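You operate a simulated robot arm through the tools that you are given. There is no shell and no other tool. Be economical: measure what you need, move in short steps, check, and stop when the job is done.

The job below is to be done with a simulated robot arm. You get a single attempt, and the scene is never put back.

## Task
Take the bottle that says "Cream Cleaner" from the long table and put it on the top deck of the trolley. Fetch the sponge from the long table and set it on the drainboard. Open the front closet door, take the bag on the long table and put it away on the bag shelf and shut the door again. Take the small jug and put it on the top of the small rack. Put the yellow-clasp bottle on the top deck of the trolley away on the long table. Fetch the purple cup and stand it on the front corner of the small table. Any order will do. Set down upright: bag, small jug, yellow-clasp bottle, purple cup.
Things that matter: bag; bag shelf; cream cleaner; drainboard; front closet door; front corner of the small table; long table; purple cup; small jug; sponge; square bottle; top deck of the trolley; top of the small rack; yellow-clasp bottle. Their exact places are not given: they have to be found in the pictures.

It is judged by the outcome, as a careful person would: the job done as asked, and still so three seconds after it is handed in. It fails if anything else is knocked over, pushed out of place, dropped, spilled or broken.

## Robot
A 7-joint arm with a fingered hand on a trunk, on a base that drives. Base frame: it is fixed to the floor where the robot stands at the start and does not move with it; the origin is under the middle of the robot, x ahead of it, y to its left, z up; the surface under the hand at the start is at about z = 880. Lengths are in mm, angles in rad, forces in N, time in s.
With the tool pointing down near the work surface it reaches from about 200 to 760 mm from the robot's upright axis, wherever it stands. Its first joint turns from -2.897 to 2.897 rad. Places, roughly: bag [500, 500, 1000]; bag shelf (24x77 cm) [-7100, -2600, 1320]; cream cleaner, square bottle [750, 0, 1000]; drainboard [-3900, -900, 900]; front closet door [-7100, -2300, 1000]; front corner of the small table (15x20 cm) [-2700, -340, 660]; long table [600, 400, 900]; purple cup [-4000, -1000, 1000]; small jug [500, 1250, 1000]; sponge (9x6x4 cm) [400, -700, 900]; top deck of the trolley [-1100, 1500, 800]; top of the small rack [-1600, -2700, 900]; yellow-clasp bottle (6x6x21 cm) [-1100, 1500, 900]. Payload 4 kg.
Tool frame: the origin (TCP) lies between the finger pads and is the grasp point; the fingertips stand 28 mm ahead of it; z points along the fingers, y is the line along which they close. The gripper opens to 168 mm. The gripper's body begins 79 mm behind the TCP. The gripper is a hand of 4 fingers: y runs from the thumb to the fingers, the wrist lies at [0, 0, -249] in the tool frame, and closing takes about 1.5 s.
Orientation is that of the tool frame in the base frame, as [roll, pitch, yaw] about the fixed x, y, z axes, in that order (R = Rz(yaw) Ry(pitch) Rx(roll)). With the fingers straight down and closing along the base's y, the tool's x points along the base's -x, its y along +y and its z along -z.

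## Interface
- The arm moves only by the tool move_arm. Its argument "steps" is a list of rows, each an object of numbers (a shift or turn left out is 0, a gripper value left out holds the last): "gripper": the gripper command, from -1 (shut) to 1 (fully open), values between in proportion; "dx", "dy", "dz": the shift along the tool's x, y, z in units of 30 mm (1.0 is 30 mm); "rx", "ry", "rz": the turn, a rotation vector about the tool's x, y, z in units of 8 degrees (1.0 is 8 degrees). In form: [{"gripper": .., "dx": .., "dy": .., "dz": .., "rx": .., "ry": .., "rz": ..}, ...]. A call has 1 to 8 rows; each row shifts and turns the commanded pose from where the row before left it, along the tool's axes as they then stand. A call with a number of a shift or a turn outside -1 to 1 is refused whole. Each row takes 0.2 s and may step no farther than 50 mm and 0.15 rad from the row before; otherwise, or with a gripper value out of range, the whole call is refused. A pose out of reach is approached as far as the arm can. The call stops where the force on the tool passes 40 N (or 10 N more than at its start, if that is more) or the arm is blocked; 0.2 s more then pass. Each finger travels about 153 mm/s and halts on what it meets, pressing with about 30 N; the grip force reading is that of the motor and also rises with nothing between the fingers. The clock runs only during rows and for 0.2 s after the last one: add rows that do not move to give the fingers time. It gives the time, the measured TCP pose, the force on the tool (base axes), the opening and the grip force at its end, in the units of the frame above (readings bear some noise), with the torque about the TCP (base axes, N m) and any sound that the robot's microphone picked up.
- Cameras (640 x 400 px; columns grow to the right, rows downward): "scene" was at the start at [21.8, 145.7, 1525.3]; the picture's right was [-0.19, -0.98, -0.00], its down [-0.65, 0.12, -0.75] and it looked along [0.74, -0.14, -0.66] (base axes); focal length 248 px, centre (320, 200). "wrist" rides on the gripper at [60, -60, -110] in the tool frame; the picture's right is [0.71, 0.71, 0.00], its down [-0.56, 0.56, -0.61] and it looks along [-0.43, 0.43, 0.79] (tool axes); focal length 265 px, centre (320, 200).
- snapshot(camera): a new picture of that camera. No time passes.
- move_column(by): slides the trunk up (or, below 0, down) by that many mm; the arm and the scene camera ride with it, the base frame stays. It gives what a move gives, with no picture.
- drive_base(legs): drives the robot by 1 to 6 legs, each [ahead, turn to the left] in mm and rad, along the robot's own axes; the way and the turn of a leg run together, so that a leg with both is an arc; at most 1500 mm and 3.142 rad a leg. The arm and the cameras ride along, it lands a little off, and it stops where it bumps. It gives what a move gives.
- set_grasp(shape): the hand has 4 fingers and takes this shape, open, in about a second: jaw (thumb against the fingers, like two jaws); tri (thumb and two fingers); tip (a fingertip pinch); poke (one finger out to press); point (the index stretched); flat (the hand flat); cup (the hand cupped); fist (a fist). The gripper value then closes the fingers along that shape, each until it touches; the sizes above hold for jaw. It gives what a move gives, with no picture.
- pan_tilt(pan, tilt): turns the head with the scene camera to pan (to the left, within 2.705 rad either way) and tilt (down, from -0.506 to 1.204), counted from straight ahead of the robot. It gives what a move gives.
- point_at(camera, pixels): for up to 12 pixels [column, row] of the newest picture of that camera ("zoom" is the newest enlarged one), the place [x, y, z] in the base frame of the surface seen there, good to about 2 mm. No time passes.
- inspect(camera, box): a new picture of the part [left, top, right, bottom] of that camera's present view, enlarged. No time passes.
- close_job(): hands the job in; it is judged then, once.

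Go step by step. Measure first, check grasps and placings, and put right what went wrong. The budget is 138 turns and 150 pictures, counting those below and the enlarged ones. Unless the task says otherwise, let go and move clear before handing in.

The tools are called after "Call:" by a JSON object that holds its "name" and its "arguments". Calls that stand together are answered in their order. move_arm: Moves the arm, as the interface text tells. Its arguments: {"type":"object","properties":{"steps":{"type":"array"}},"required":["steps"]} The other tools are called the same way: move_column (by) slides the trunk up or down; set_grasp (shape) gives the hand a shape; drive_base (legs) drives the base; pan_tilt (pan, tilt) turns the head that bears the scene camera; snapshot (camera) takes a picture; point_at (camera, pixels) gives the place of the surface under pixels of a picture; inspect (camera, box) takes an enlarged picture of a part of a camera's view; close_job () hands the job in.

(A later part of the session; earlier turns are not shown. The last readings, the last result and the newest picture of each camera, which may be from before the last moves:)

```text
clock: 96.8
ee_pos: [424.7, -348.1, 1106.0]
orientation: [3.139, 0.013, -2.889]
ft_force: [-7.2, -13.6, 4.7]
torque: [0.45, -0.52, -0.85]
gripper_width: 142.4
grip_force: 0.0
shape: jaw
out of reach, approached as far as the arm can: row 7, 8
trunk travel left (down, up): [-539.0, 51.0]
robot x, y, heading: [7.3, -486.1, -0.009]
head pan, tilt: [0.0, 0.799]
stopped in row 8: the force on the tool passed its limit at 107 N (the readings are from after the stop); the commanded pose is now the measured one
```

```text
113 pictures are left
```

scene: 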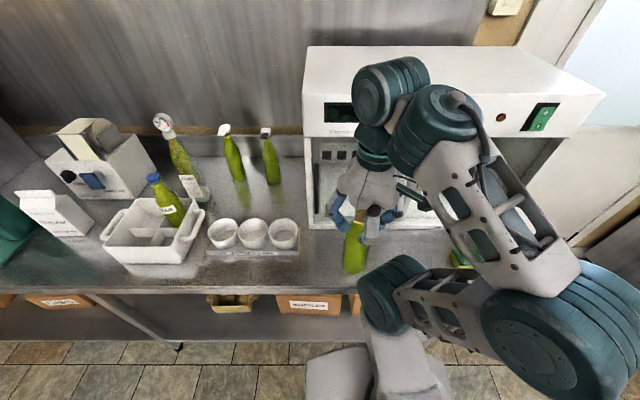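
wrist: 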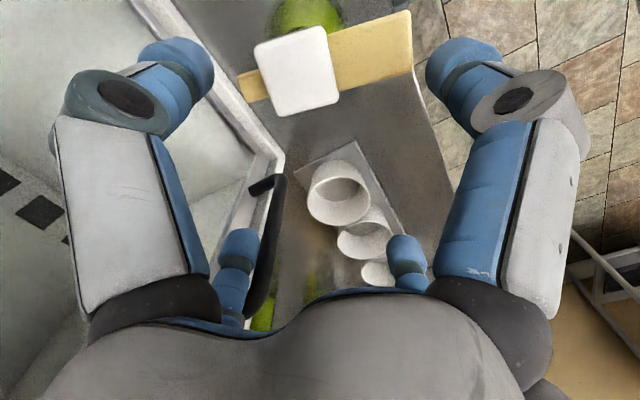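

The arm swung sideways and touched something (107 N) while rising; I look closely before moving.

Call:
{"name": "snapshot", "arguments": {"camera": "scene"}}

Call:
{"name": "inspect", "arguments": {"camera": "scene", "box": [230, 50, 490, 310]}}

```text
112 pictures are left
```

scene: 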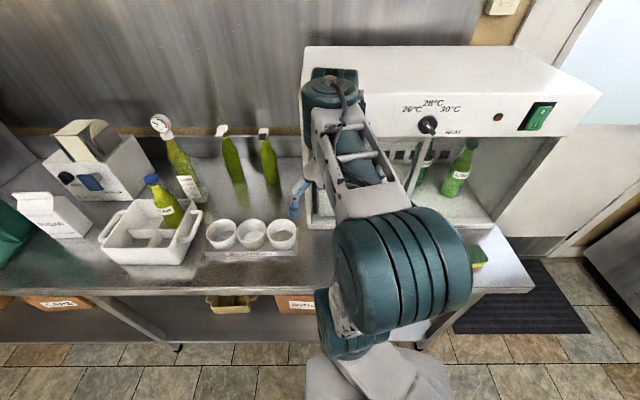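

```text
1.54 times, centred on (360, 180) of scene
```

zoom: 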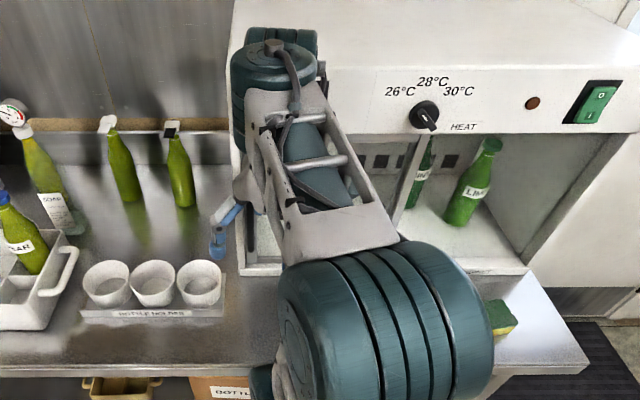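

The wrist picture still shows the bottle upright. I measure its cap relative to the fingers before backing off.

Call:
{"name": "point_at", "arguments": {"camera": "wrist", "pixels": [[297, 70], [370, 50], [250, 85], [310, 15], [200, 80], [450, 60], [270, 200], [340, 190]]}}

Call:
{"name": "pan_tilt", "arguments": {"pan": 0.5, "tilt": 0.8}}

Call:
{"name": "snapshot", "arguments": {"camera": "scene"}}

```text
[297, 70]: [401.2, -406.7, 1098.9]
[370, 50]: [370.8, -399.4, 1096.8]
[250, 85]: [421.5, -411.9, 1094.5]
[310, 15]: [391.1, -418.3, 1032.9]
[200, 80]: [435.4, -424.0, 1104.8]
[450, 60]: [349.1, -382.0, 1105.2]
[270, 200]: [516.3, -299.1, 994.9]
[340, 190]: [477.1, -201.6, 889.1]
```

```text
clock: 97.7
ee_pos: [424.3, -348.7, 1106.7]
orientation: [3.138, 0.013, -2.885]
ft_force: [-1.7, -23.9, 1.5]
torque: [0.57, -0.17, -1.76]
gripper_width: 142.2
grip_force: 0.0
shape: jaw
trunk travel left (down, up): [-539.0, 51.0]
robot x, y, heading: [9.7, -483.5, -0.007]
head pan, tilt: [0.499, 0.799]
```

```text
110 pictures are left
```

scene: 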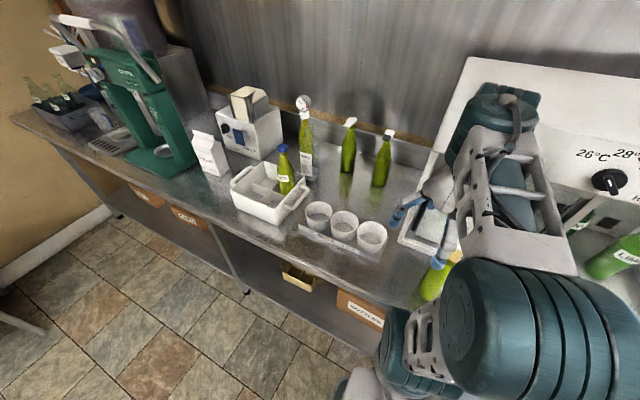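

The bottle still stands at (401,-407), top 1099; a rear finger seems to lean on the cabinet frame. I raise the trunk so the fingers clear the bottle, then check.

Call:
{"name": "move_column", "arguments": {"by": 48}}

Call:
{"name": "snapshot", "arguments": {"camera": "wrist"}}

```text
clock: 98.6
ee_pos: [422.9, -346.7, 1155.2]
orientation: [3.139, 0.015, -2.878]
ft_force: [-4.1, -10.7, 2.7]
torque: [-0.19, -0.08, -0.65]
gripper_width: 140.7
grip_force: 0.1
shape: jaw
trunk travel left (down, up): [-587.0, 3.0]
robot x, y, heading: [6.5, -487.1, -0.007]
head pan, tilt: [0.499, 0.799]
```

```text
109 pictures are left
```

wrist: 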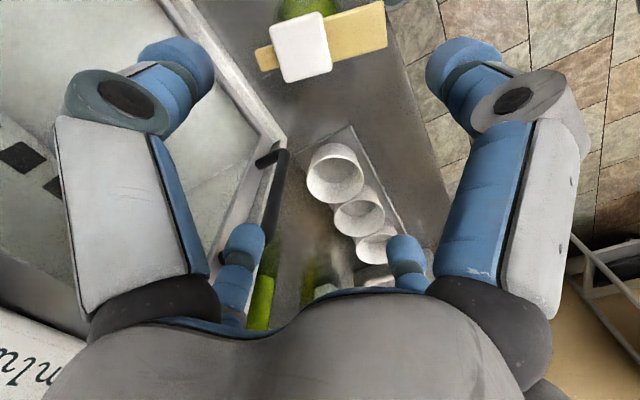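

Fingers are above the cap now. I nudge away from the cabinet in small steps and watch the force.

Call:
{"name": "move_arm", "arguments": {"steps": [{"dx": 0.2}, {"dx": 0.3}, {"dx": 0.3}]}}

Call:
{"name": "inspect", "arguments": {"camera": "scene", "box": [380, 70, 640, 330]}}

```text
clock: 99.4
ee_pos: [401.0, -351.2, 1153.0]
orientation: [3.14, 0.01, -2.879]
ft_force: [1.0, -0.5, -0.4]
torque: [0.01, 0.02, 0.02]
gripper_width: 142.8
grip_force: 0.1
shape: jaw
trunk travel left (down, up): [-587.0, 3.0]
robot x, y, heading: [9.4, -483.3, -0.005]
head pan, tilt: [0.499, 0.799]
```

```text
1.54 times, centred on (510, 200) of scene
```

zoom: 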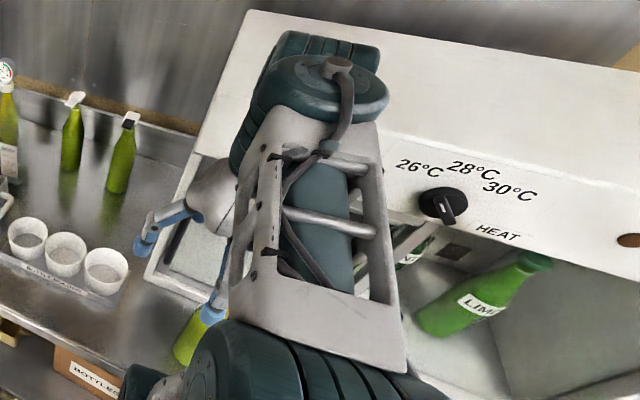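

Free of contact. I back the base 150 mm, and look at the bottle and the sponge.

Call:
{"name": "drive_base", "arguments": {"legs": [[-150, 0]]}}

Call:
{"name": "pan_tilt", "arguments": {"pan": -0.45, "tilt": 0.85}}

Call:
{"name": "snapshot", "arguments": {"camera": "scene"}}

Call:
{"name": "snapshot", "arguments": {"camera": "wrist"}}

```text
clock: 100.8
ee_pos: [251.0, -350.5, 1154.8]
orientation: [3.141, 0.013, -2.881]
ft_force: [-0.3, -0.1, 0.0]
torque: [0.02, -0.02, -0.02]
gripper_width: 142.7
grip_force: 0.1
shape: jaw
trunk travel left (down, up): [-587.0, 3.0]
robot x, y, heading: [-142.2, -484.3, -0.004]
head pan, tilt: [0.499, 0.799]
```

```text
clock: 102.0
ee_pos: [250.4, -351.5, 1152.7]
orientation: [3.14, 0.01, -2.881]
ft_force: [0.3, 0.1, -0.3]
torque: [-0.03, 0.05, 0.03]
gripper_width: 142.6
grip_force: 0.0
shape: jaw
trunk travel left (down, up): [-587.0, 3.0]
robot x, y, heading: [-140.5, -483.6, -0.01]
head pan, tilt: [-0.45, 0.85]
```

```text
107 pictures are left
```

scene: 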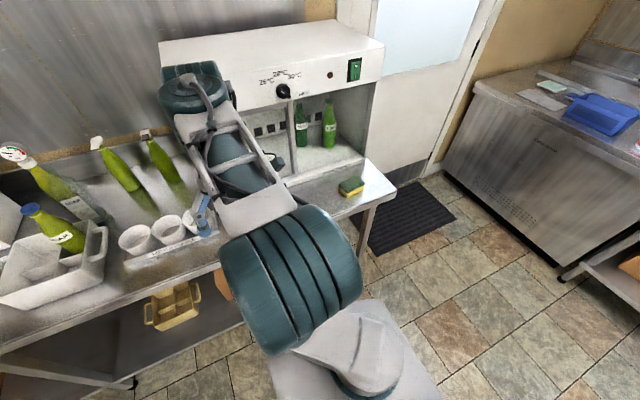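

```text
106 pictures are left
```

wrist: 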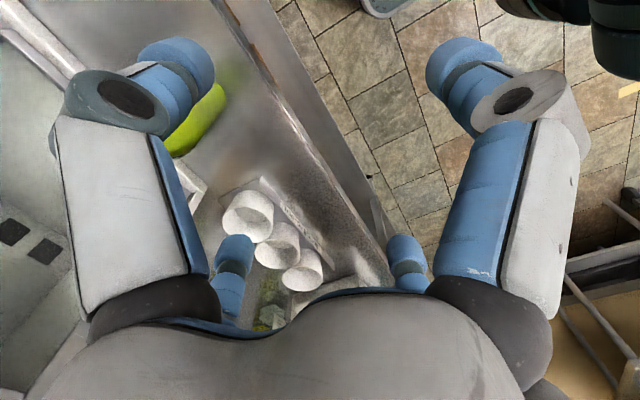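

The sponge shows at scene (351,187). I measure its top outline.

Call:
{"name": "inspect", "arguments": {"camera": "scene", "box": [300, 150, 400, 220]}}

Call:
{"name": "point_at", "arguments": {"camera": "zoom", "pixels": [[280, 205], [340, 165], [410, 205], [345, 250], [345, 205], [310, 185], [375, 230], [310, 230], [380, 185], [500, 230], [340, 300]]}}

```text
5.71 times, centred on (350, 185) of scene
```

zoom: 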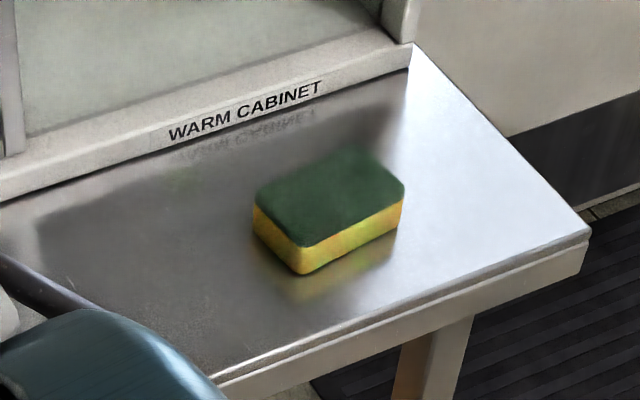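

```text
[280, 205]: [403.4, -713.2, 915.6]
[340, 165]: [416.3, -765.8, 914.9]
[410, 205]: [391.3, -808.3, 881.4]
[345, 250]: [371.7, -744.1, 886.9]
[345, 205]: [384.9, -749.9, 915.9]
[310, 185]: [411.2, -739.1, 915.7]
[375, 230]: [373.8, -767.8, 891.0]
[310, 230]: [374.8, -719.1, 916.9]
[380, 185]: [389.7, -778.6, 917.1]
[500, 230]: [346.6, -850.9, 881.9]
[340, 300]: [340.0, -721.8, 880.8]
```

Sponge centre is ≈(396,-745), its long axis nearly along my closing direction. I move there at height, in two stages.

Call:
{"name": "move_arm", "arguments": {"steps": [{"gripper": 1, "dy": -1, "dx": -0.1}, {"dy": -1, "dx": -0.1}, {"dy": -1, "dx": -0.1}, {"dy": -1, "dx": -0.1}, {"dy": -1, "dx": -0.1}, {"dy": -1, "dx": -0.1}, {"dy": -1, "dx": -0.1}, {"dy": -1, "dx": -0.1}]}}

Call:
{"name": "move_arm", "arguments": {"steps": [{"dy": -1, "dx": -0.1}, {"dy": -1, "dx": -0.1}, {"dy": -1, "dx": -0.1}, {"dy": -1, "dx": -0.1}, {"dy": -1, "dx": -0.1}, {"dy": -0.9, "dz": 1}, {"dz": 1, "rz": 0.6}]}}

Call:
{"name": "snapshot", "arguments": {"camera": "scene"}}

Call:
{"name": "snapshot", "arguments": {"camera": "wrist"}}

```text
clock: 103.8
ee_pos: [334.5, -579.0, 1154.4]
orientation: [3.138, 0.012, -2.883]
ft_force: [0.1, -0.1, 0.7]
torque: [0.01, -0.03, 0.01]
gripper_width: 168.0
grip_force: 0.1
shape: jaw
trunk travel left (down, up): [-587.0, 3.0]
robot x, y, heading: [-143.0, -480.4, -0.011]
head pan, tilt: [-0.45, 0.85]
```

```text
clock: 105.4
ee_pos: [395.7, -742.2, 1092.6]
orientation: [3.138, 0.011, -2.964]
ft_force: [0.6, -0.1, 0.1]
torque: [-0.01, 0.02, 0.02]
gripper_width: 168.1
grip_force: 0.0
shape: jaw
trunk travel left (down, up): [-587.0, 3.0]
robot x, y, heading: [-143.5, -487.4, -0.005]
head pan, tilt: [-0.45, 0.85]
```

```text
104 pictures are left
```

scene: 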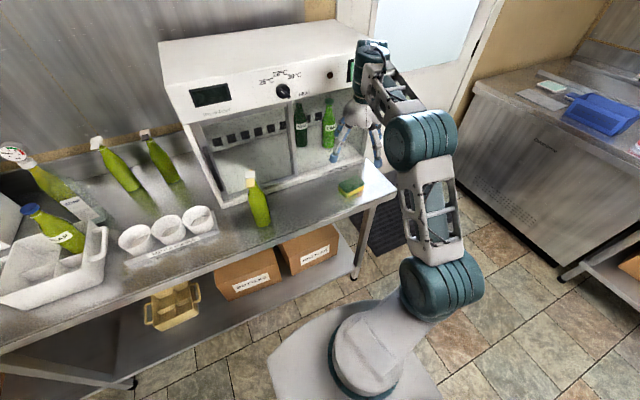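

```text
103 pictures are left
```

wrist: 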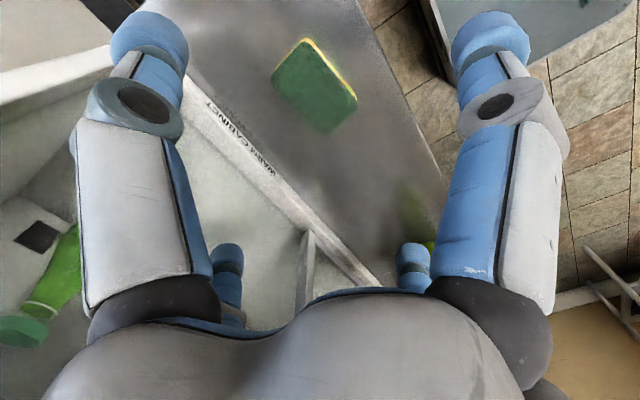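

The placed bottle stands fine at scene (258,205). I measure the sponge corners from the wrist view.

Call:
{"name": "point_at", "arguments": {"camera": "wrist", "pixels": [[302, 45], [276, 82], [328, 130], [353, 100], [315, 88]]}}

```text
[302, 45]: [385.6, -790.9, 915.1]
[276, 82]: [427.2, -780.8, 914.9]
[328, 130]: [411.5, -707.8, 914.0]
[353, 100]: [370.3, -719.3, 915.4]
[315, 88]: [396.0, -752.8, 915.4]
```

Centre is (399,-750). Descend to z≈914 and close.

Call:
{"name": "move_arm", "arguments": {"steps": [{"dy": -0.28, "dx": -0.05, "dz": 1}, {"dz": 1}, {"dz": 1}, {"dz": 1}, {"dz": 1}, {"dz": 0.6}, {"dz": 0.33}, {}]}}

Call:
{"name": "move_arm", "arguments": {"steps": [{"gripper": -1}, {}, {}, {}, {}, {}]}}

Call:
{"name": "snapshot", "arguments": {"camera": "wrist"}}

```text
clock: 107.2
ee_pos: [400.7, -750.8, 916.0]
orientation: [3.137, 0.012, -2.966]
ft_force: [-0.9, 0.2, 0.1]
torque: [0.0, -0.01, -0.02]
gripper_width: 167.8
grip_force: 0.0
shape: jaw
trunk travel left (down, up): [-587.0, 3.0]
robot x, y, heading: [-141.5, -481.3, -0.005]
head pan, tilt: [-0.45, 0.85]
```

```text
clock: 108.6
ee_pos: [400.5, -750.2, 914.6]
orientation: [3.138, 0.011, -2.965]
ft_force: [0.2, 0.8, 0.2]
torque: [-0.01, 0.01, -0.01]
gripper_width: 70.3
grip_force: 30.1
shape: jaw
trunk travel left (down, up): [-587.0, 3.0]
robot x, y, heading: [-143.8, -483.7, -0.006]
head pan, tilt: [-0.45, 0.85]
```

```text
102 pictures are left
```

wrist: 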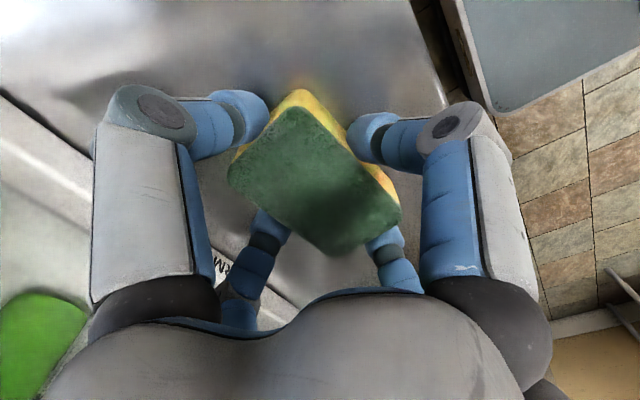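

The sponge is held. I lift and draw back, then look toward the drainboard.

Call:
{"name": "move_arm", "arguments": {"steps": [{"dz": -1}, {"dz": -1}, {"dz": -1}, {"dz": -1, "dx": 1}, {"dz": -1, "dx": 1}, {"dx": 1, "dy": 0.7}, {"dx": 1, "dy": 0.7}, {"dx": 1, "dy": 0.7}]}}

Call:
{"name": "drive_base", "arguments": {"legs": [[-500, 0], [0, 3.0]]}}

Call:
{"name": "pan_tilt", "arguments": {"pan": 0.35, "tilt": 0.45}}

Call:
{"name": "snapshot", "arguments": {"camera": "scene"}}

```text
clock: 110.5
ee_pos: [272.2, -722.1, 1062.6]
orientation: [3.138, 0.008, -2.912]
ft_force: [-0.3, 0.6, -1.0]
torque: [-0.01, -0.01, -0.01]
gripper_width: 70.3
grip_force: 29.5
shape: jaw
trunk travel left (down, up): [-587.0, 3.0]
robot x, y, heading: [-140.8, -483.8, -0.005]
head pan, tilt: [-0.45, 0.85]
stopped in row 8: the arm was blocked; the commanded pose is now the measured one
```

```text
clock: 120.5
ee_pos: [-1025.5, -193.0, 1061.4]
orientation: [3.14, 0.006, 0.104]
ft_force: [0.1, -0.1, 0.3]
torque: [0.03, 0.03, -0.03]
gripper_width: 70.0
grip_force: 29.8
shape: jaw
trunk travel left (down, up): [-587.0, 3.0]
robot x, y, heading: [-647.2, -484.3, 2.995]
head pan, tilt: [-0.45, 0.85]
```

```text
clock: 121.6
ee_pos: [-1026.9, -192.6, 1061.3]
orientation: [3.139, 0.006, 0.106]
ft_force: [-0.5, 0.9, 0.1]
torque: [-0.02, -0.02, 0.01]
gripper_width: 69.8
grip_force: 29.8
shape: jaw
trunk travel left (down, up): [-587.0, 3.0]
robot x, y, heading: [-643.1, -483.0, 2.995]
head pan, tilt: [0.351, 0.45]
```

```text
101 pictures are left
```

scene: 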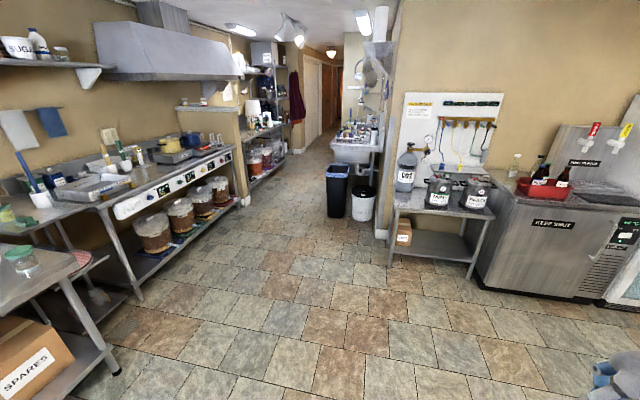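

The sink lies at (355,150), the small table with jugs at (440,200). I zoom in on both and on the left rack.

Call:
{"name": "inspect", "arguments": {"camera": "scene", "box": [310, 80, 510, 280]}}

Call:
{"name": "point_at", "arguments": {"camera": "zoom", "pixels": [[150, 195], [120, 225], [180, 225], [100, 190], [250, 400], [260, 400], [545, 390], [260, 360], [160, 380], [60, 400]]}}

```text
2.00 times, centred on (410, 180) of scene
```

zoom: 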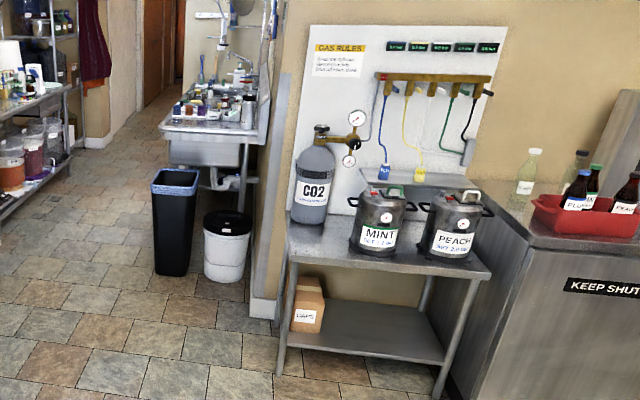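

```text
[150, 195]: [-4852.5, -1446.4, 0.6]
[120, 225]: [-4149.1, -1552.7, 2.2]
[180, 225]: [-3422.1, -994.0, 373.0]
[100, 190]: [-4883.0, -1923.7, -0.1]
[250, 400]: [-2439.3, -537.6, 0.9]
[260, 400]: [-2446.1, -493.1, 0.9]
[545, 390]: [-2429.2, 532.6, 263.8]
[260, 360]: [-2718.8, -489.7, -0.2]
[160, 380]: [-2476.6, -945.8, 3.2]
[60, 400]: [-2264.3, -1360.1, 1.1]
```

Call:
{"name": "point_at", "arguments": {"camera": "zoom", "pixels": [[168, 125], [200, 130], [240, 132], [262, 135], [205, 112], [275, 100], [290, 238], [305, 235], [480, 272], [330, 255], [300, 245], [400, 262]]}}

Call:
{"name": "inspect", "arguments": {"camera": "scene", "box": [320, 80, 400, 180]}}

```text
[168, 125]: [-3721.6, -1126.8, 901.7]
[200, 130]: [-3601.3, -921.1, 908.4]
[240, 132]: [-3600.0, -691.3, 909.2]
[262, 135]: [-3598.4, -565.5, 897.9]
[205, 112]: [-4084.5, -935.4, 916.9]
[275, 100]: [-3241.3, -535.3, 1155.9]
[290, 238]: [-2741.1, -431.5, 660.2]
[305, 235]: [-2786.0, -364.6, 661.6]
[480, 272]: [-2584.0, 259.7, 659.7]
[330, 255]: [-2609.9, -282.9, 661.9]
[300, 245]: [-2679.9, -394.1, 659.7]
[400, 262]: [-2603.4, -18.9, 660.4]
```

```text
4.00 times, centred on (360, 130) of scene
```

zoom: 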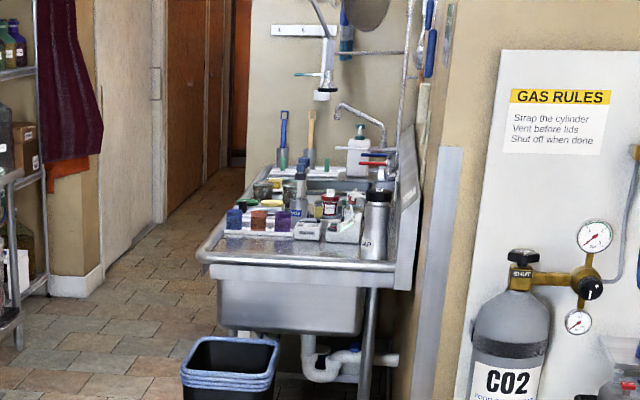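

The sink bench runs along y≈-1130 (front), x from -3600 back; I drive to about (-3800,-1750) facing +y.

Call:
{"name": "drive_base", "arguments": {"legs": [[0, 0.528], [1500, 0], [1500, 0], [400, 0], [0, -1.953]]}}

Call:
{"name": "pan_tilt", "arguments": {"pan": 0.0, "tilt": 0.6}}

Call:
{"name": "snapshot", "arguments": {"camera": "scene"}}

```text
clock: 144.5
ee_pos: [-3557.9, -1367.1, 1061.1]
orientation: [3.14, 0.007, -1.344]
ft_force: [0.3, 0.4, -0.8]
torque: [-0.03, 0.01, -0.02]
gripper_width: 70.5
grip_force: 29.4
shape: jaw
trunk travel left (down, up): [-587.0, 3.0]
robot x, y, heading: [-3790.4, -1778.8, 1.547]
head pan, tilt: [0.351, 0.45]
```

```text
clock: 145.3
ee_pos: [-3557.6, -1368.9, 1060.4]
orientation: [3.137, 0.008, -1.343]
ft_force: [-0.2, -0.1, -1.5]
torque: [0.03, 0.03, 0.01]
gripper_width: 69.7
grip_force: 29.6
shape: jaw
trunk travel left (down, up): [-587.0, 3.0]
robot x, y, heading: [-3798.9, -1783.4, 1.55]
head pan, tilt: [0.0, 0.6]
```

```text
98 pictures are left
```

scene: 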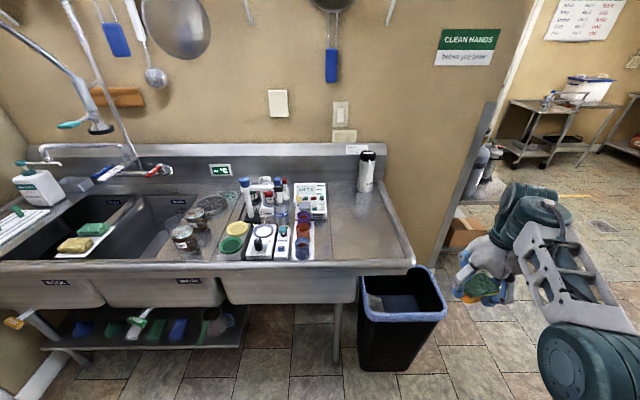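

The drainboard is the right part; free area around (350,215). I zoom on the items to find the purple cup.

Call:
{"name": "inspect", "arguments": {"camera": "scene", "box": [210, 140, 420, 280]}}

Call:
{"name": "point_at", "arguments": {"camera": "zoom", "pixels": [[285, 215], [283, 240], [280, 275], [283, 310], [280, 340], [480, 100], [420, 220], [420, 320], [540, 250], [360, 150], [150, 290], [160, 330]]}}

```text
2.86 times, centred on (315, 210) of scene
```

zoom: 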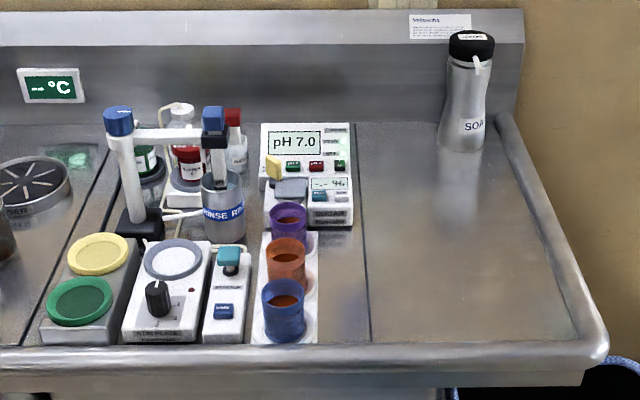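

```text
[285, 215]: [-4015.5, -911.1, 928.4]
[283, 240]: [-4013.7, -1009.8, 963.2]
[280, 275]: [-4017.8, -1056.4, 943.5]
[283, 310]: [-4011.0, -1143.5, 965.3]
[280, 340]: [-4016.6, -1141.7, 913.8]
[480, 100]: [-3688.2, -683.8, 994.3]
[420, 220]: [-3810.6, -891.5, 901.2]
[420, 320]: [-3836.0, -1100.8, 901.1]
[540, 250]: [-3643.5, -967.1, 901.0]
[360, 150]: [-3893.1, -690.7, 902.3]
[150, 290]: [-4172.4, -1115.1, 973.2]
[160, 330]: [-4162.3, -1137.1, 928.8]
```

Purple cup is at about (-4014,-1000) with liquid in it, next to others. Before closing in, I measure the bin and sink edge.

Call:
{"name": "point_at", "arguments": {"camera": "scene", "pixels": [[362, 320], [364, 367], [410, 368], [440, 315], [280, 268], [280, 300], [337, 340], [100, 345]]}}

```text
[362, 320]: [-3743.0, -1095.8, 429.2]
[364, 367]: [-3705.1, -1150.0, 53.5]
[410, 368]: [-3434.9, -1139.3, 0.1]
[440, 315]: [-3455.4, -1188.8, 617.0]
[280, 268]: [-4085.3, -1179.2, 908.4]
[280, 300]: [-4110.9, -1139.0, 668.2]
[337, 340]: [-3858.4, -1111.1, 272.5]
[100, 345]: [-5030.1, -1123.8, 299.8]
```

Bin and sink fronts are at y≈-1190. I drive 260 mm ahead and move the sponge over the empty area (-3770,-1010).

Call:
{"name": "drive_base", "arguments": {"legs": [[260, 0]]}}

Call:
{"name": "move_arm", "arguments": {"steps": [{"dx": -0.7, "dy": 0.9}, {"dx": -0.7, "dy": 0.9}, {"dx": -0.7, "dy": 0.9}, {"dx": -0.7, "dy": 0.9}, {"dx": -0.7, "dy": 0.9}, {"dx": -0.7, "dy": 0.9}, {"dx": -0.7, "dy": 0.9}, {}]}}

Call:
{"name": "snapshot", "arguments": {"camera": "scene"}}

```text
clock: 147.2
ee_pos: [-3553.1, -1103.8, 1061.6]
orientation: [3.136, 0.005, -1.343]
ft_force: [0.4, 0.6, 0.6]
torque: [-0.04, 0.03, -0.04]
gripper_width: 69.9
grip_force: 29.6
shape: jaw
trunk travel left (down, up): [-587.0, 3.0]
robot x, y, heading: [-3791.3, -1522.5, 1.553]
head pan, tilt: [0.0, 0.6]
```

```text
clock: 149.0
ee_pos: [-3770.6, -1004.3, 1063.0]
orientation: [3.14, 0.007, -1.341]
ft_force: [0.2, 0.1, 0.4]
torque: [0.01, 0.01, 0.0]
gripper_width: 69.8
grip_force: 29.7
shape: jaw
trunk travel left (down, up): [-587.0, 3.0]
robot x, y, heading: [-3794.8, -1518.6, 1.551]
head pan, tilt: [0.0, 0.6]
```

```text
96 pictures are left
```

scene: 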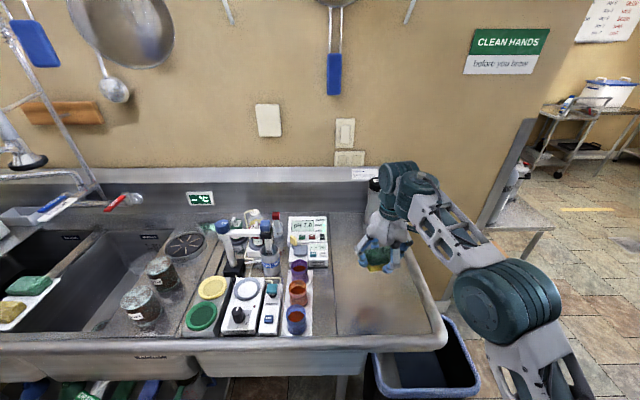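

Over the free area. Lower to ~936 with a feel at the end, then release.

Call:
{"name": "move_arm", "arguments": {"steps": [{"dz": 1}, {"dz": 1}, {"dz": 1}, {"dz": 0.7}, {"dz": 0.3}, {"dz": 0.1}, {"dz": 0.1}, {}]}}

Call:
{"name": "move_arm", "arguments": {"steps": [{"gripper": 0.2}, {}, {}, {"gripper": 0.6}, {}, {"dz": -1}, {"dz": -1}, {"dz": -1}]}}

Call:
{"name": "snapshot", "arguments": {"camera": "scene"}}

Call:
{"name": "snapshot", "arguments": {"camera": "wrist"}}

```text
clock: 150.8
ee_pos: [-3772.1, -1003.4, 936.6]
orientation: [3.138, 0.006, -1.342]
ft_force: [-0.4, -0.4, -0.2]
torque: [-0.02, -0.02, -0.02]
gripper_width: 69.7
grip_force: 30.5
shape: jaw
trunk travel left (down, up): [-587.0, 3.0]
robot x, y, heading: [-3793.0, -1520.0, 1.554]
head pan, tilt: [0.0, 0.6]
```

```text
clock: 152.6
ee_pos: [-3770.7, -1003.3, 1027.3]
orientation: [3.139, 0.008, -1.343]
ft_force: [0.4, 1.0, 0.1]
torque: [-0.03, -0.01, -0.04]
gripper_width: 134.0
grip_force: 0.2
shape: jaw
trunk travel left (down, up): [-587.0, 3.0]
robot x, y, heading: [-3792.2, -1518.2, 1.554]
head pan, tilt: [0.0, 0.6]
```

```text
95 pictures are left
```

scene: 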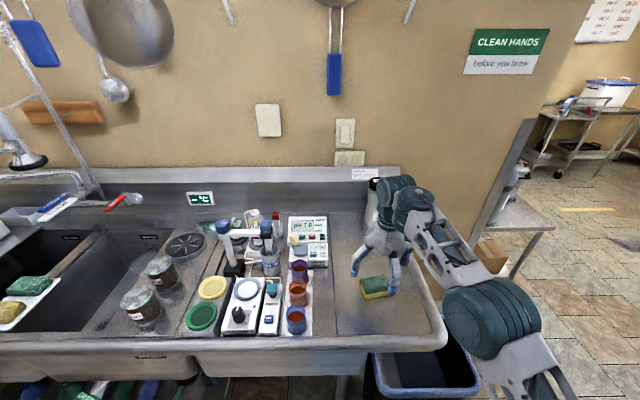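

```text
94 pictures are left
```

wrist: 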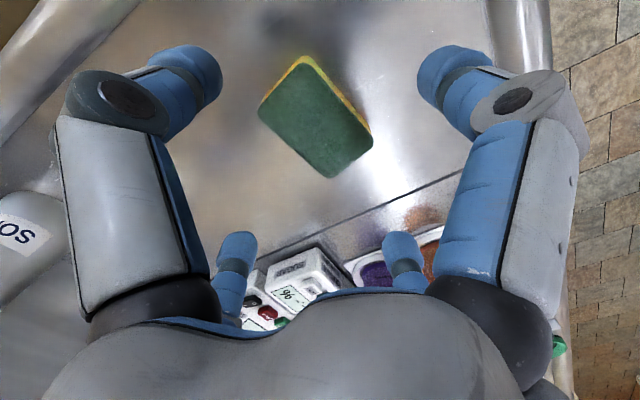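

The sponge rests on the drainboard. Now the purple cup: zoom in and measure rims.

Call:
{"name": "inspect", "arguments": {"camera": "scene", "box": [255, 205, 355, 345]}}

Call:
{"name": "point_at", "arguments": {"camera": "zoom", "pixels": [[285, 170], [285, 200], [262, 185], [312, 185], [285, 188], [285, 218], [285, 245], [262, 262], [308, 262], [285, 270], [240, 250], [285, 300]]}}

```text
2.86 times, centred on (305, 275) of scene
```

zoom: 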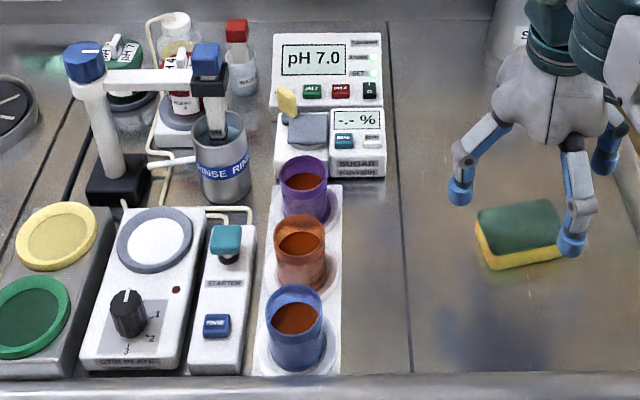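

```text
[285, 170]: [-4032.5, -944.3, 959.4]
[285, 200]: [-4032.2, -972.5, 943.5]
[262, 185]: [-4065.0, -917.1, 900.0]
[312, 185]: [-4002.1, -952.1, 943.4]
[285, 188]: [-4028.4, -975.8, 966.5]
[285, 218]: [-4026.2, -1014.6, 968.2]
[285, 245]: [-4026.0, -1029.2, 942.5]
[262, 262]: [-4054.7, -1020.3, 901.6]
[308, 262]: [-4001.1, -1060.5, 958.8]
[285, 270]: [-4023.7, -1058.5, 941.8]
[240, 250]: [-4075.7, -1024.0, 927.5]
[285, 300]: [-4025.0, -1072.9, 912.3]
```

I check how the fingers are laid out around the tool axis by measuring the visible fingertips.

Call:
{"name": "point_at", "arguments": {"camera": "zoom", "pixels": [[460, 190], [470, 150], [572, 243], [577, 200], [605, 165], [612, 130], [300, 172], [300, 230], [298, 305], [325, 205], [303, 203]]}}

Call:
{"name": "point_at", "arguments": {"camera": "wrist", "pixels": [[195, 75], [440, 75], [235, 250], [403, 250], [375, 275], [430, 265]]}}

```text
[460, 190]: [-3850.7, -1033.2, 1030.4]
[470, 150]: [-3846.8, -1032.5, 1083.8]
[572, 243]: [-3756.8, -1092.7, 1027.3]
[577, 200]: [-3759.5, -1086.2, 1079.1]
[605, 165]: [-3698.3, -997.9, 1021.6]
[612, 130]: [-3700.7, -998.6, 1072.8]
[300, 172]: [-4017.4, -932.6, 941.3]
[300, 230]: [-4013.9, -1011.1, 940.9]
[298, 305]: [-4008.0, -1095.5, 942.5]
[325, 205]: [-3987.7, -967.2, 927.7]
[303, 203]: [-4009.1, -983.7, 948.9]
```

```text
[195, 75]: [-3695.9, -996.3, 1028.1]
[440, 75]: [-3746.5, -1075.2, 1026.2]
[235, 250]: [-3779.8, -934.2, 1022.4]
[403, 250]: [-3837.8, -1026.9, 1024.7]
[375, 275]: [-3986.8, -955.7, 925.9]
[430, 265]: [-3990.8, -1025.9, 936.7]
```

Fingers sit in a cross (±X, ±Y). I'll rotate 45° so they pass diagonally between neighbours. First measure the electrode stand and rims.

Call:
{"name": "point_at", "arguments": {"camera": "zoom", "pixels": [[205, 50], [207, 75], [210, 120], [280, 177], [326, 177], [303, 158], [303, 193], [280, 170], [330, 175], [380, 178], [248, 225], [225, 235]]}}

Call:
{"name": "move_arm", "arguments": {"steps": [{"gripper": 0.6, "dz": -1, "dy": 0.9, "rz": 1}, {"dz": -1, "dy": 0.9, "rz": 1}, {"dz": -1, "dy": 0.8, "rz": 1}, {"rz": 1}]}}

Call:
{"name": "snapshot", "arguments": {"camera": "wrist"}}

```text
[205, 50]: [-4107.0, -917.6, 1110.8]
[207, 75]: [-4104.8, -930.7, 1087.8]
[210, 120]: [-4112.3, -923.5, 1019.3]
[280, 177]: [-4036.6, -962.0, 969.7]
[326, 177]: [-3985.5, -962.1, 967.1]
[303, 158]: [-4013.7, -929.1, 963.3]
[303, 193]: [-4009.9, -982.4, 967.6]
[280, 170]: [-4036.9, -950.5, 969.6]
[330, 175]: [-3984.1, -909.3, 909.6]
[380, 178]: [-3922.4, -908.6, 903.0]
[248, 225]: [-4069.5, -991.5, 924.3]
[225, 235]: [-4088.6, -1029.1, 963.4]
```

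```text
clock: 153.6
ee_pos: [-3846.3, -1010.2, 1118.7]
orientation: [3.136, 0.004, -1.905]
ft_force: [0.1, 1.6, 0.8]
torque: [-0.01, 0.02, 0.03]
gripper_width: 134.3
grip_force: 0.1
shape: jaw
trunk travel left (down, up): [-587.0, 3.0]
robot x, y, heading: [-3792.3, -1521.7, 1.554]
head pan, tilt: [0.0, 0.6]
```

```text
92 pictures are left
```

wrist: 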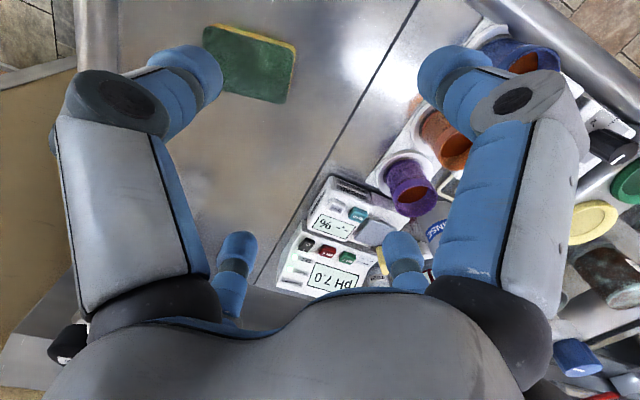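

The electrode stand top (z 1111) is 104 mm from the cup, so I choose yaw -0.785 to keep the palm clear. Rotating in place.

Call:
{"name": "move_arm", "arguments": {"steps": [{"rz": -1, "dz": -0.4}, {"rz": -1}, {"rz": -1}, {"rz": -1}, {"rz": -1}, {"rz": -1}, {"rz": -1}, {"rz": -1}]}}

```text
clock: 155.4
ee_pos: [-3847.6, -1009.9, 1129.6]
orientation: [-3.139, 0.009, -0.782]
ft_force: [0.2, -0.7, -0.6]
torque: [0.0, -0.01, 0.02]
gripper_width: 134.2
grip_force: 0.1
shape: jaw
trunk travel left (down, up): [-587.0, 3.0]
robot x, y, heading: [-3789.1, -1517.1, 1.55]
head pan, tilt: [0.0, 0.6]
```

Call:
{"name": "move_arm", "arguments": {"steps": [{"gripper": 0.3, "dx": -0.85, "dy": 0.43}, {"dx": -0.85, "dy": 0.43}, {"dx": -0.85, "dy": 0.43}, {"dx": -0.85, "dy": 0.43}, {"dx": -0.85, "dy": 0.43}, {"dx": -0.85, "dy": 0.43}]}}

Call:
{"name": "snapshot", "arguments": {"camera": "wrist"}}

Call:
{"name": "snapshot", "arguments": {"camera": "scene"}}

```text
clock: 156.8
ee_pos: [-4013.6, -958.4, 1130.9]
orientation: [-3.14, 0.007, -0.781]
ft_force: [-0.5, -0.3, -0.7]
torque: [0.02, 0.01, 0.03]
gripper_width: 109.9
grip_force: 0.0
shape: jaw
trunk travel left (down, up): [-587.0, 3.0]
robot x, y, heading: [-3793.5, -1522.7, 1.55]
head pan, tilt: [0.0, 0.6]
```

```text
91 pictures are left
```

wrist: 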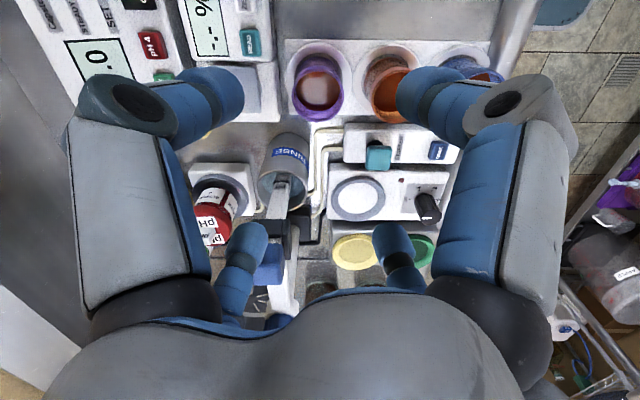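

```text
90 pictures are left
```

scene: 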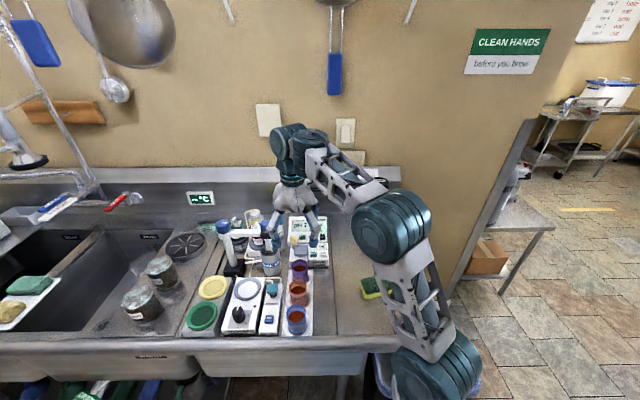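

The cup rim shows at wrist (318,82). Measure rim points and the electrode arm.

Call:
{"name": "point_at", "arguments": {"camera": "wrist", "pixels": [[289, 80], [349, 80], [320, 44], [318, 119], [318, 95], [368, 85], [265, 255], [285, 185], [235, 240], [385, 235], [300, 240]]}}

Call:
{"name": "inspect", "arguments": {"camera": "scene", "box": [200, 170, 360, 350]}}

```text
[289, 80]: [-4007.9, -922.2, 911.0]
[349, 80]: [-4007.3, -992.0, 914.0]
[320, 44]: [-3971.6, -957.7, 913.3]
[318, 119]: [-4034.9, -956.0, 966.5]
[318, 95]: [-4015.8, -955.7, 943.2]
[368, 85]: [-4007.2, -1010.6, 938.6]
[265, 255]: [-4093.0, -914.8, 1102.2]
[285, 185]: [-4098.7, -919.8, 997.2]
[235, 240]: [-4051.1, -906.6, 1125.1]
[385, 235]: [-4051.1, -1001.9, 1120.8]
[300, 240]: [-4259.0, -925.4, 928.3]
```

```text
2.22 times, centred on (280, 260) of scene
```

zoom: 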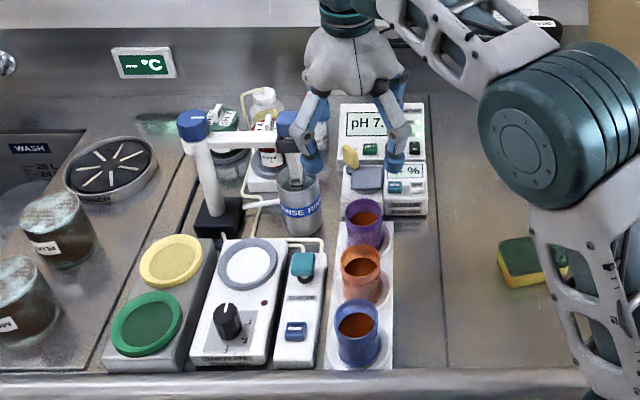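

Cup centre is (-4010,-957), rim z 967, base ~911. I narrow to ~80 mm, turn 12° to clear the electrode block, and descend most of the way.

Call:
{"name": "move_arm", "arguments": {"steps": [{"gripper": -0.06, "rz": 0.75, "dx": 0.05, "dy": -0.12}, {"rz": 0.75}, {"dz": 1}, {"dz": 1}, {"dz": 1}, {"dz": 0.8}, {}]}}

Call:
{"name": "snapshot", "arguments": {"camera": "wrist"}}

Call:
{"name": "inspect", "arguments": {"camera": "scene", "box": [200, 170, 360, 350]}}

```text
clock: 158.4
ee_pos: [-4007.6, -954.8, 1014.7]
orientation: [3.14, 0.007, -0.994]
ft_force: [0.5, -0.1, 0.2]
torque: [-0.03, -0.04, 0.02]
gripper_width: 79.4
grip_force: 0.1
shape: jaw
trunk travel left (down, up): [-587.0, 3.0]
robot x, y, heading: [-3792.7, -1515.4, 1.548]
head pan, tilt: [0.0, 0.6]
```

```text
88 pictures are left
```

wrist: 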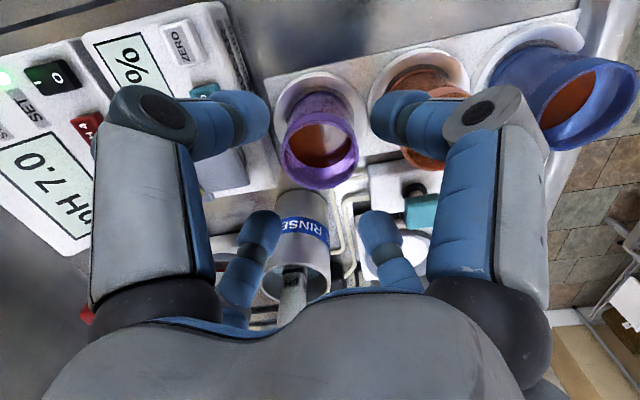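

```text
2.22 times, centred on (280, 260) of scene
```

zoom: 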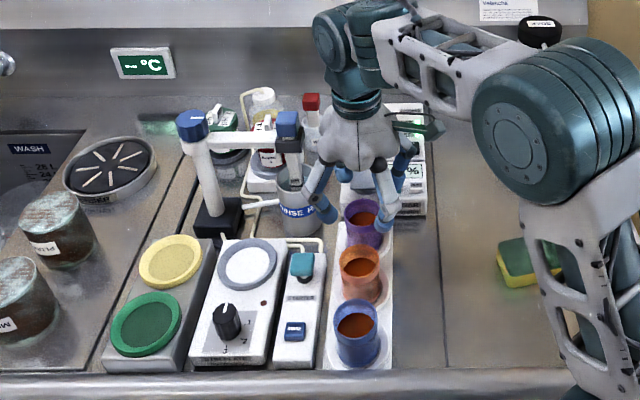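

Call:
{"name": "point_at", "arguments": {"camera": "wrist", "pixels": [[287, 165], [353, 162], [320, 184], [330, 125], [355, 140], [290, 140]]}}

```text
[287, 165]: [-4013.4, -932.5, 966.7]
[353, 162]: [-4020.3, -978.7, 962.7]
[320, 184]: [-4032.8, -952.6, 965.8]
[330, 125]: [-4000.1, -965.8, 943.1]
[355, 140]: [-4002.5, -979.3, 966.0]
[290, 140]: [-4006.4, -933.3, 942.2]
```

Well centred on (-4008,-957). Descend to 958 and close.

Call:
{"name": "move_arm", "arguments": {"steps": [{"dz": 0.7}, {"dz": 0.7}, {"dz": 0.5}, {}]}}

Call:
{"name": "move_arm", "arguments": {"steps": [{"gripper": -0.3}, {"gripper": -0.5}, {"gripper": -0.8}, {"gripper": -1}, {}, {}]}}

Call:
{"name": "snapshot", "arguments": {"camera": "wrist"}}

Call:
{"name": "inspect", "arguments": {"camera": "scene", "box": [200, 170, 360, 350]}}

```text
clock: 159.4
ee_pos: [-4007.8, -954.9, 962.2]
orientation: [-3.14, 0.016, -0.994]
ft_force: [-0.1, 2.4, 22.2]
torque: [1.1, 0.54, -0.02]
gripper_width: 80.2
grip_force: 0.0
shape: jaw
trunk travel left (down, up): [-587.0, 3.0]
robot x, y, heading: [-3789.9, -1516.6, 1.55]
head pan, tilt: [0.0, 0.6]
```

```text
clock: 160.8
ee_pos: [-4005.9, -958.0, 961.5]
orientation: [3.139, 0.007, -0.993]
ft_force: [2.8, -2.8, 12.0]
torque: [-0.13, -0.1, -0.01]
gripper_width: 47.3
grip_force: 30.1
shape: jaw
trunk travel left (down, up): [-587.0, 3.0]
robot x, y, heading: [-3791.3, -1516.4, 1.554]
head pan, tilt: [0.0, 0.6]
```

```text
86 pictures are left
```

wrist: 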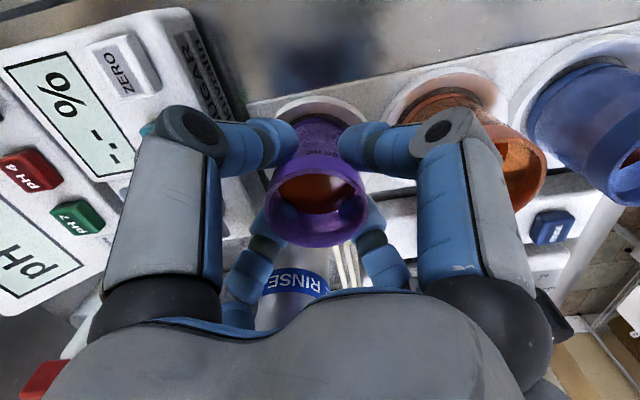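

```text
2.22 times, centred on (280, 260) of scene
```

zoom: 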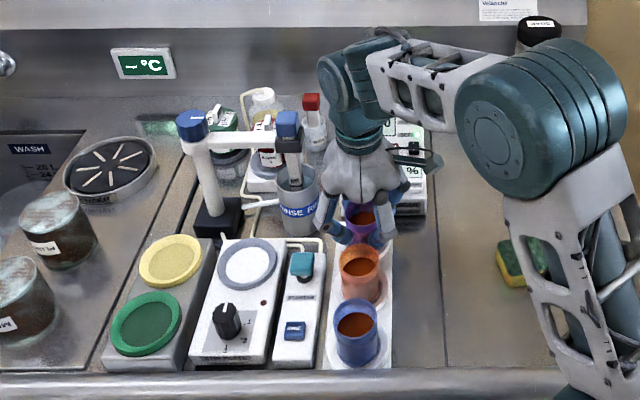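

Cup held at 47 mm. I lift gently.

Call:
{"name": "move_arm", "arguments": {"steps": [{"dz": -0.3}, {"dz": -0.5}, {"dz": -0.5}, {"dz": -0.5}, {"dz": -0.5}, {"dz": -0.5}, {"dz": -0.5}, {"dz": -0.5}]}}

Call:
{"name": "move_arm", "arguments": {"steps": [{"dz": -0.5}, {"dz": -0.5}, {"dz": -0.5}, {"dz": -0.5}, {"dz": -0.3}, {}]}}

Call:
{"name": "snapshot", "arguments": {"camera": "scene"}}

Call:
{"name": "snapshot", "arguments": {"camera": "wrist"}}

```text
clock: 162.6
ee_pos: [-4007.6, -957.1, 1075.1]
orientation: [3.14, 0.007, -0.992]
ft_force: [-0.2, -0.4, -1.4]
torque: [0.02, -0.01, 0.0]
gripper_width: 47.4
grip_force: 30.1
shape: jaw
trunk travel left (down, up): [-587.0, 3.0]
robot x, y, heading: [-3794.2, -1518.3, 1.55]
head pan, tilt: [0.0, 0.6]
```

```text
clock: 164.0
ee_pos: [-4007.3, -955.9, 1142.7]
orientation: [3.141, 0.008, -0.994]
ft_force: [0.1, 0.0, -0.7]
torque: [0.01, 0.01, 0.0]
gripper_width: 47.4
grip_force: 30.2
shape: jaw
trunk travel left (down, up): [-587.0, 3.0]
robot x, y, heading: [-3795.7, -1512.0, 1.548]
head pan, tilt: [0.0, 0.6]
```

```text
84 pictures are left
```

scene: 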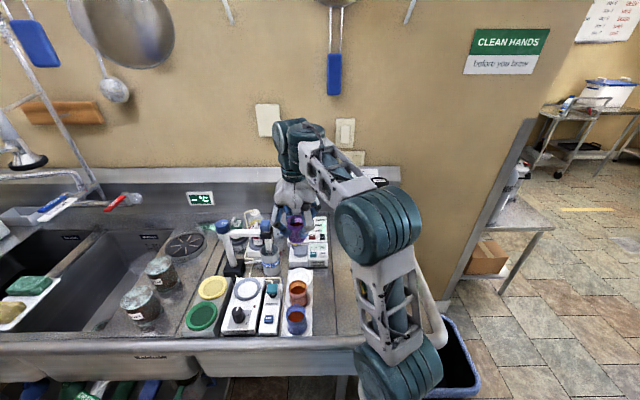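

```text
83 pictures are left
```

wrist: 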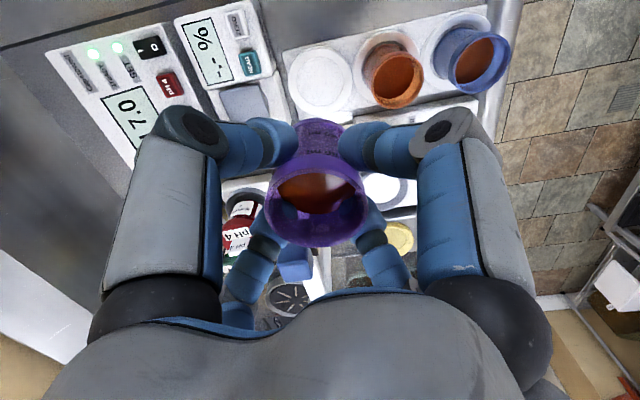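

The cup is clear with its liquid. I retract, then drive to the east side of the small table.

Call:
{"name": "move_arm", "arguments": {"steps": [{"dx": 0.4}, {"dx": 0.7}, {"dx": 0.8}, {"dx": 0.8}, {"dx": 0.8}, {"dx": 0.8}, {"dx": 0.8}, {"dx": 0.4}]}}

Call:
{"name": "drive_base", "arguments": {"legs": [[-260, 0], [0, -1.2], [1400, 0], [351, 0], [0, 1.22]]}}

Call:
{"name": "pan_tilt", "arguments": {"pan": 0.9, "tilt": 0.5}}

Call:
{"name": "snapshot", "arguments": {"camera": "scene"}}

```text
clock: 165.8
ee_pos: [-3916.2, -1095.7, 1140.7]
orientation: [3.14, 0.009, -0.993]
ft_force: [1.4, -0.2, -0.5]
torque: [0.0, -0.04, 0.01]
gripper_width: 47.6
grip_force: 30.3
shape: jaw
trunk travel left (down, up): [-587.0, 3.0]
robot x, y, heading: [-3793.1, -1519.5, 1.55]
head pan, tilt: [0.0, 0.6]
```

```text
clock: 182.2
ee_pos: [-2291.3, -751.3, 1140.9]
orientation: [3.14, 0.009, -0.954]
ft_force: [-0.7, 1.1, -0.7]
torque: [0.01, 0.01, 0.02]
gripper_width: 47.3
grip_force: 30.2
shape: jaw
trunk travel left (down, up): [-587.0, 3.0]
robot x, y, heading: [-2155.9, -1169.2, 1.585]
head pan, tilt: [0.0, 0.6]
```

```text
clock: 183.4
ee_pos: [-2291.7, -750.9, 1142.4]
orientation: [3.14, 0.01, -0.955]
ft_force: [0.8, -0.7, -1.1]
torque: [0.01, 0.0, -0.02]
gripper_width: 47.0
grip_force: 30.0
shape: jaw
trunk travel left (down, up): [-587.0, 3.0]
robot x, y, heading: [-2150.9, -1167.4, 1.589]
head pan, tilt: [0.901, 0.499]
```

```text
82 pictures are left
```

scene: 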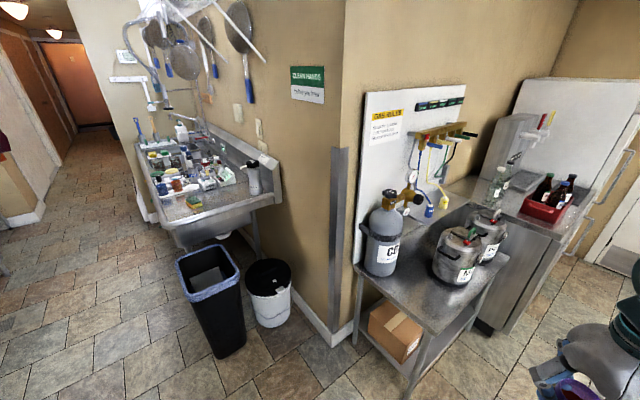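

The small table's near (front) corner is at about (432,328). I measure corners and obstacles.

Call:
{"name": "point_at", "arguments": {"camera": "scene", "pixels": [[434, 328], [360, 268], [505, 260], [430, 300], [410, 295], [385, 270], [400, 275], [450, 285], [420, 265], [435, 262]]}}

Call:
{"name": "inspect", "arguments": {"camera": "scene", "box": [340, 190, 520, 370]}}

```text
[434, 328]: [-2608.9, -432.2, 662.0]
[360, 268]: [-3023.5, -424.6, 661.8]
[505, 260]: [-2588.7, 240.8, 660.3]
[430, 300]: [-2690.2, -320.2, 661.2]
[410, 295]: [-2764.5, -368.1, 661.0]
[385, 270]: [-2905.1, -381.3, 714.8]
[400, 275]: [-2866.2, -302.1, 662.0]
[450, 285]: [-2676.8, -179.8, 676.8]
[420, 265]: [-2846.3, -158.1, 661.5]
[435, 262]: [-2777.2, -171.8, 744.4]
```

```text
2.22 times, centred on (430, 280) of scene
```

zoom: 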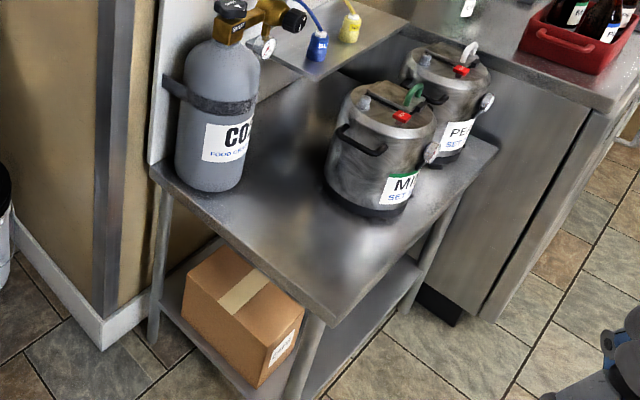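

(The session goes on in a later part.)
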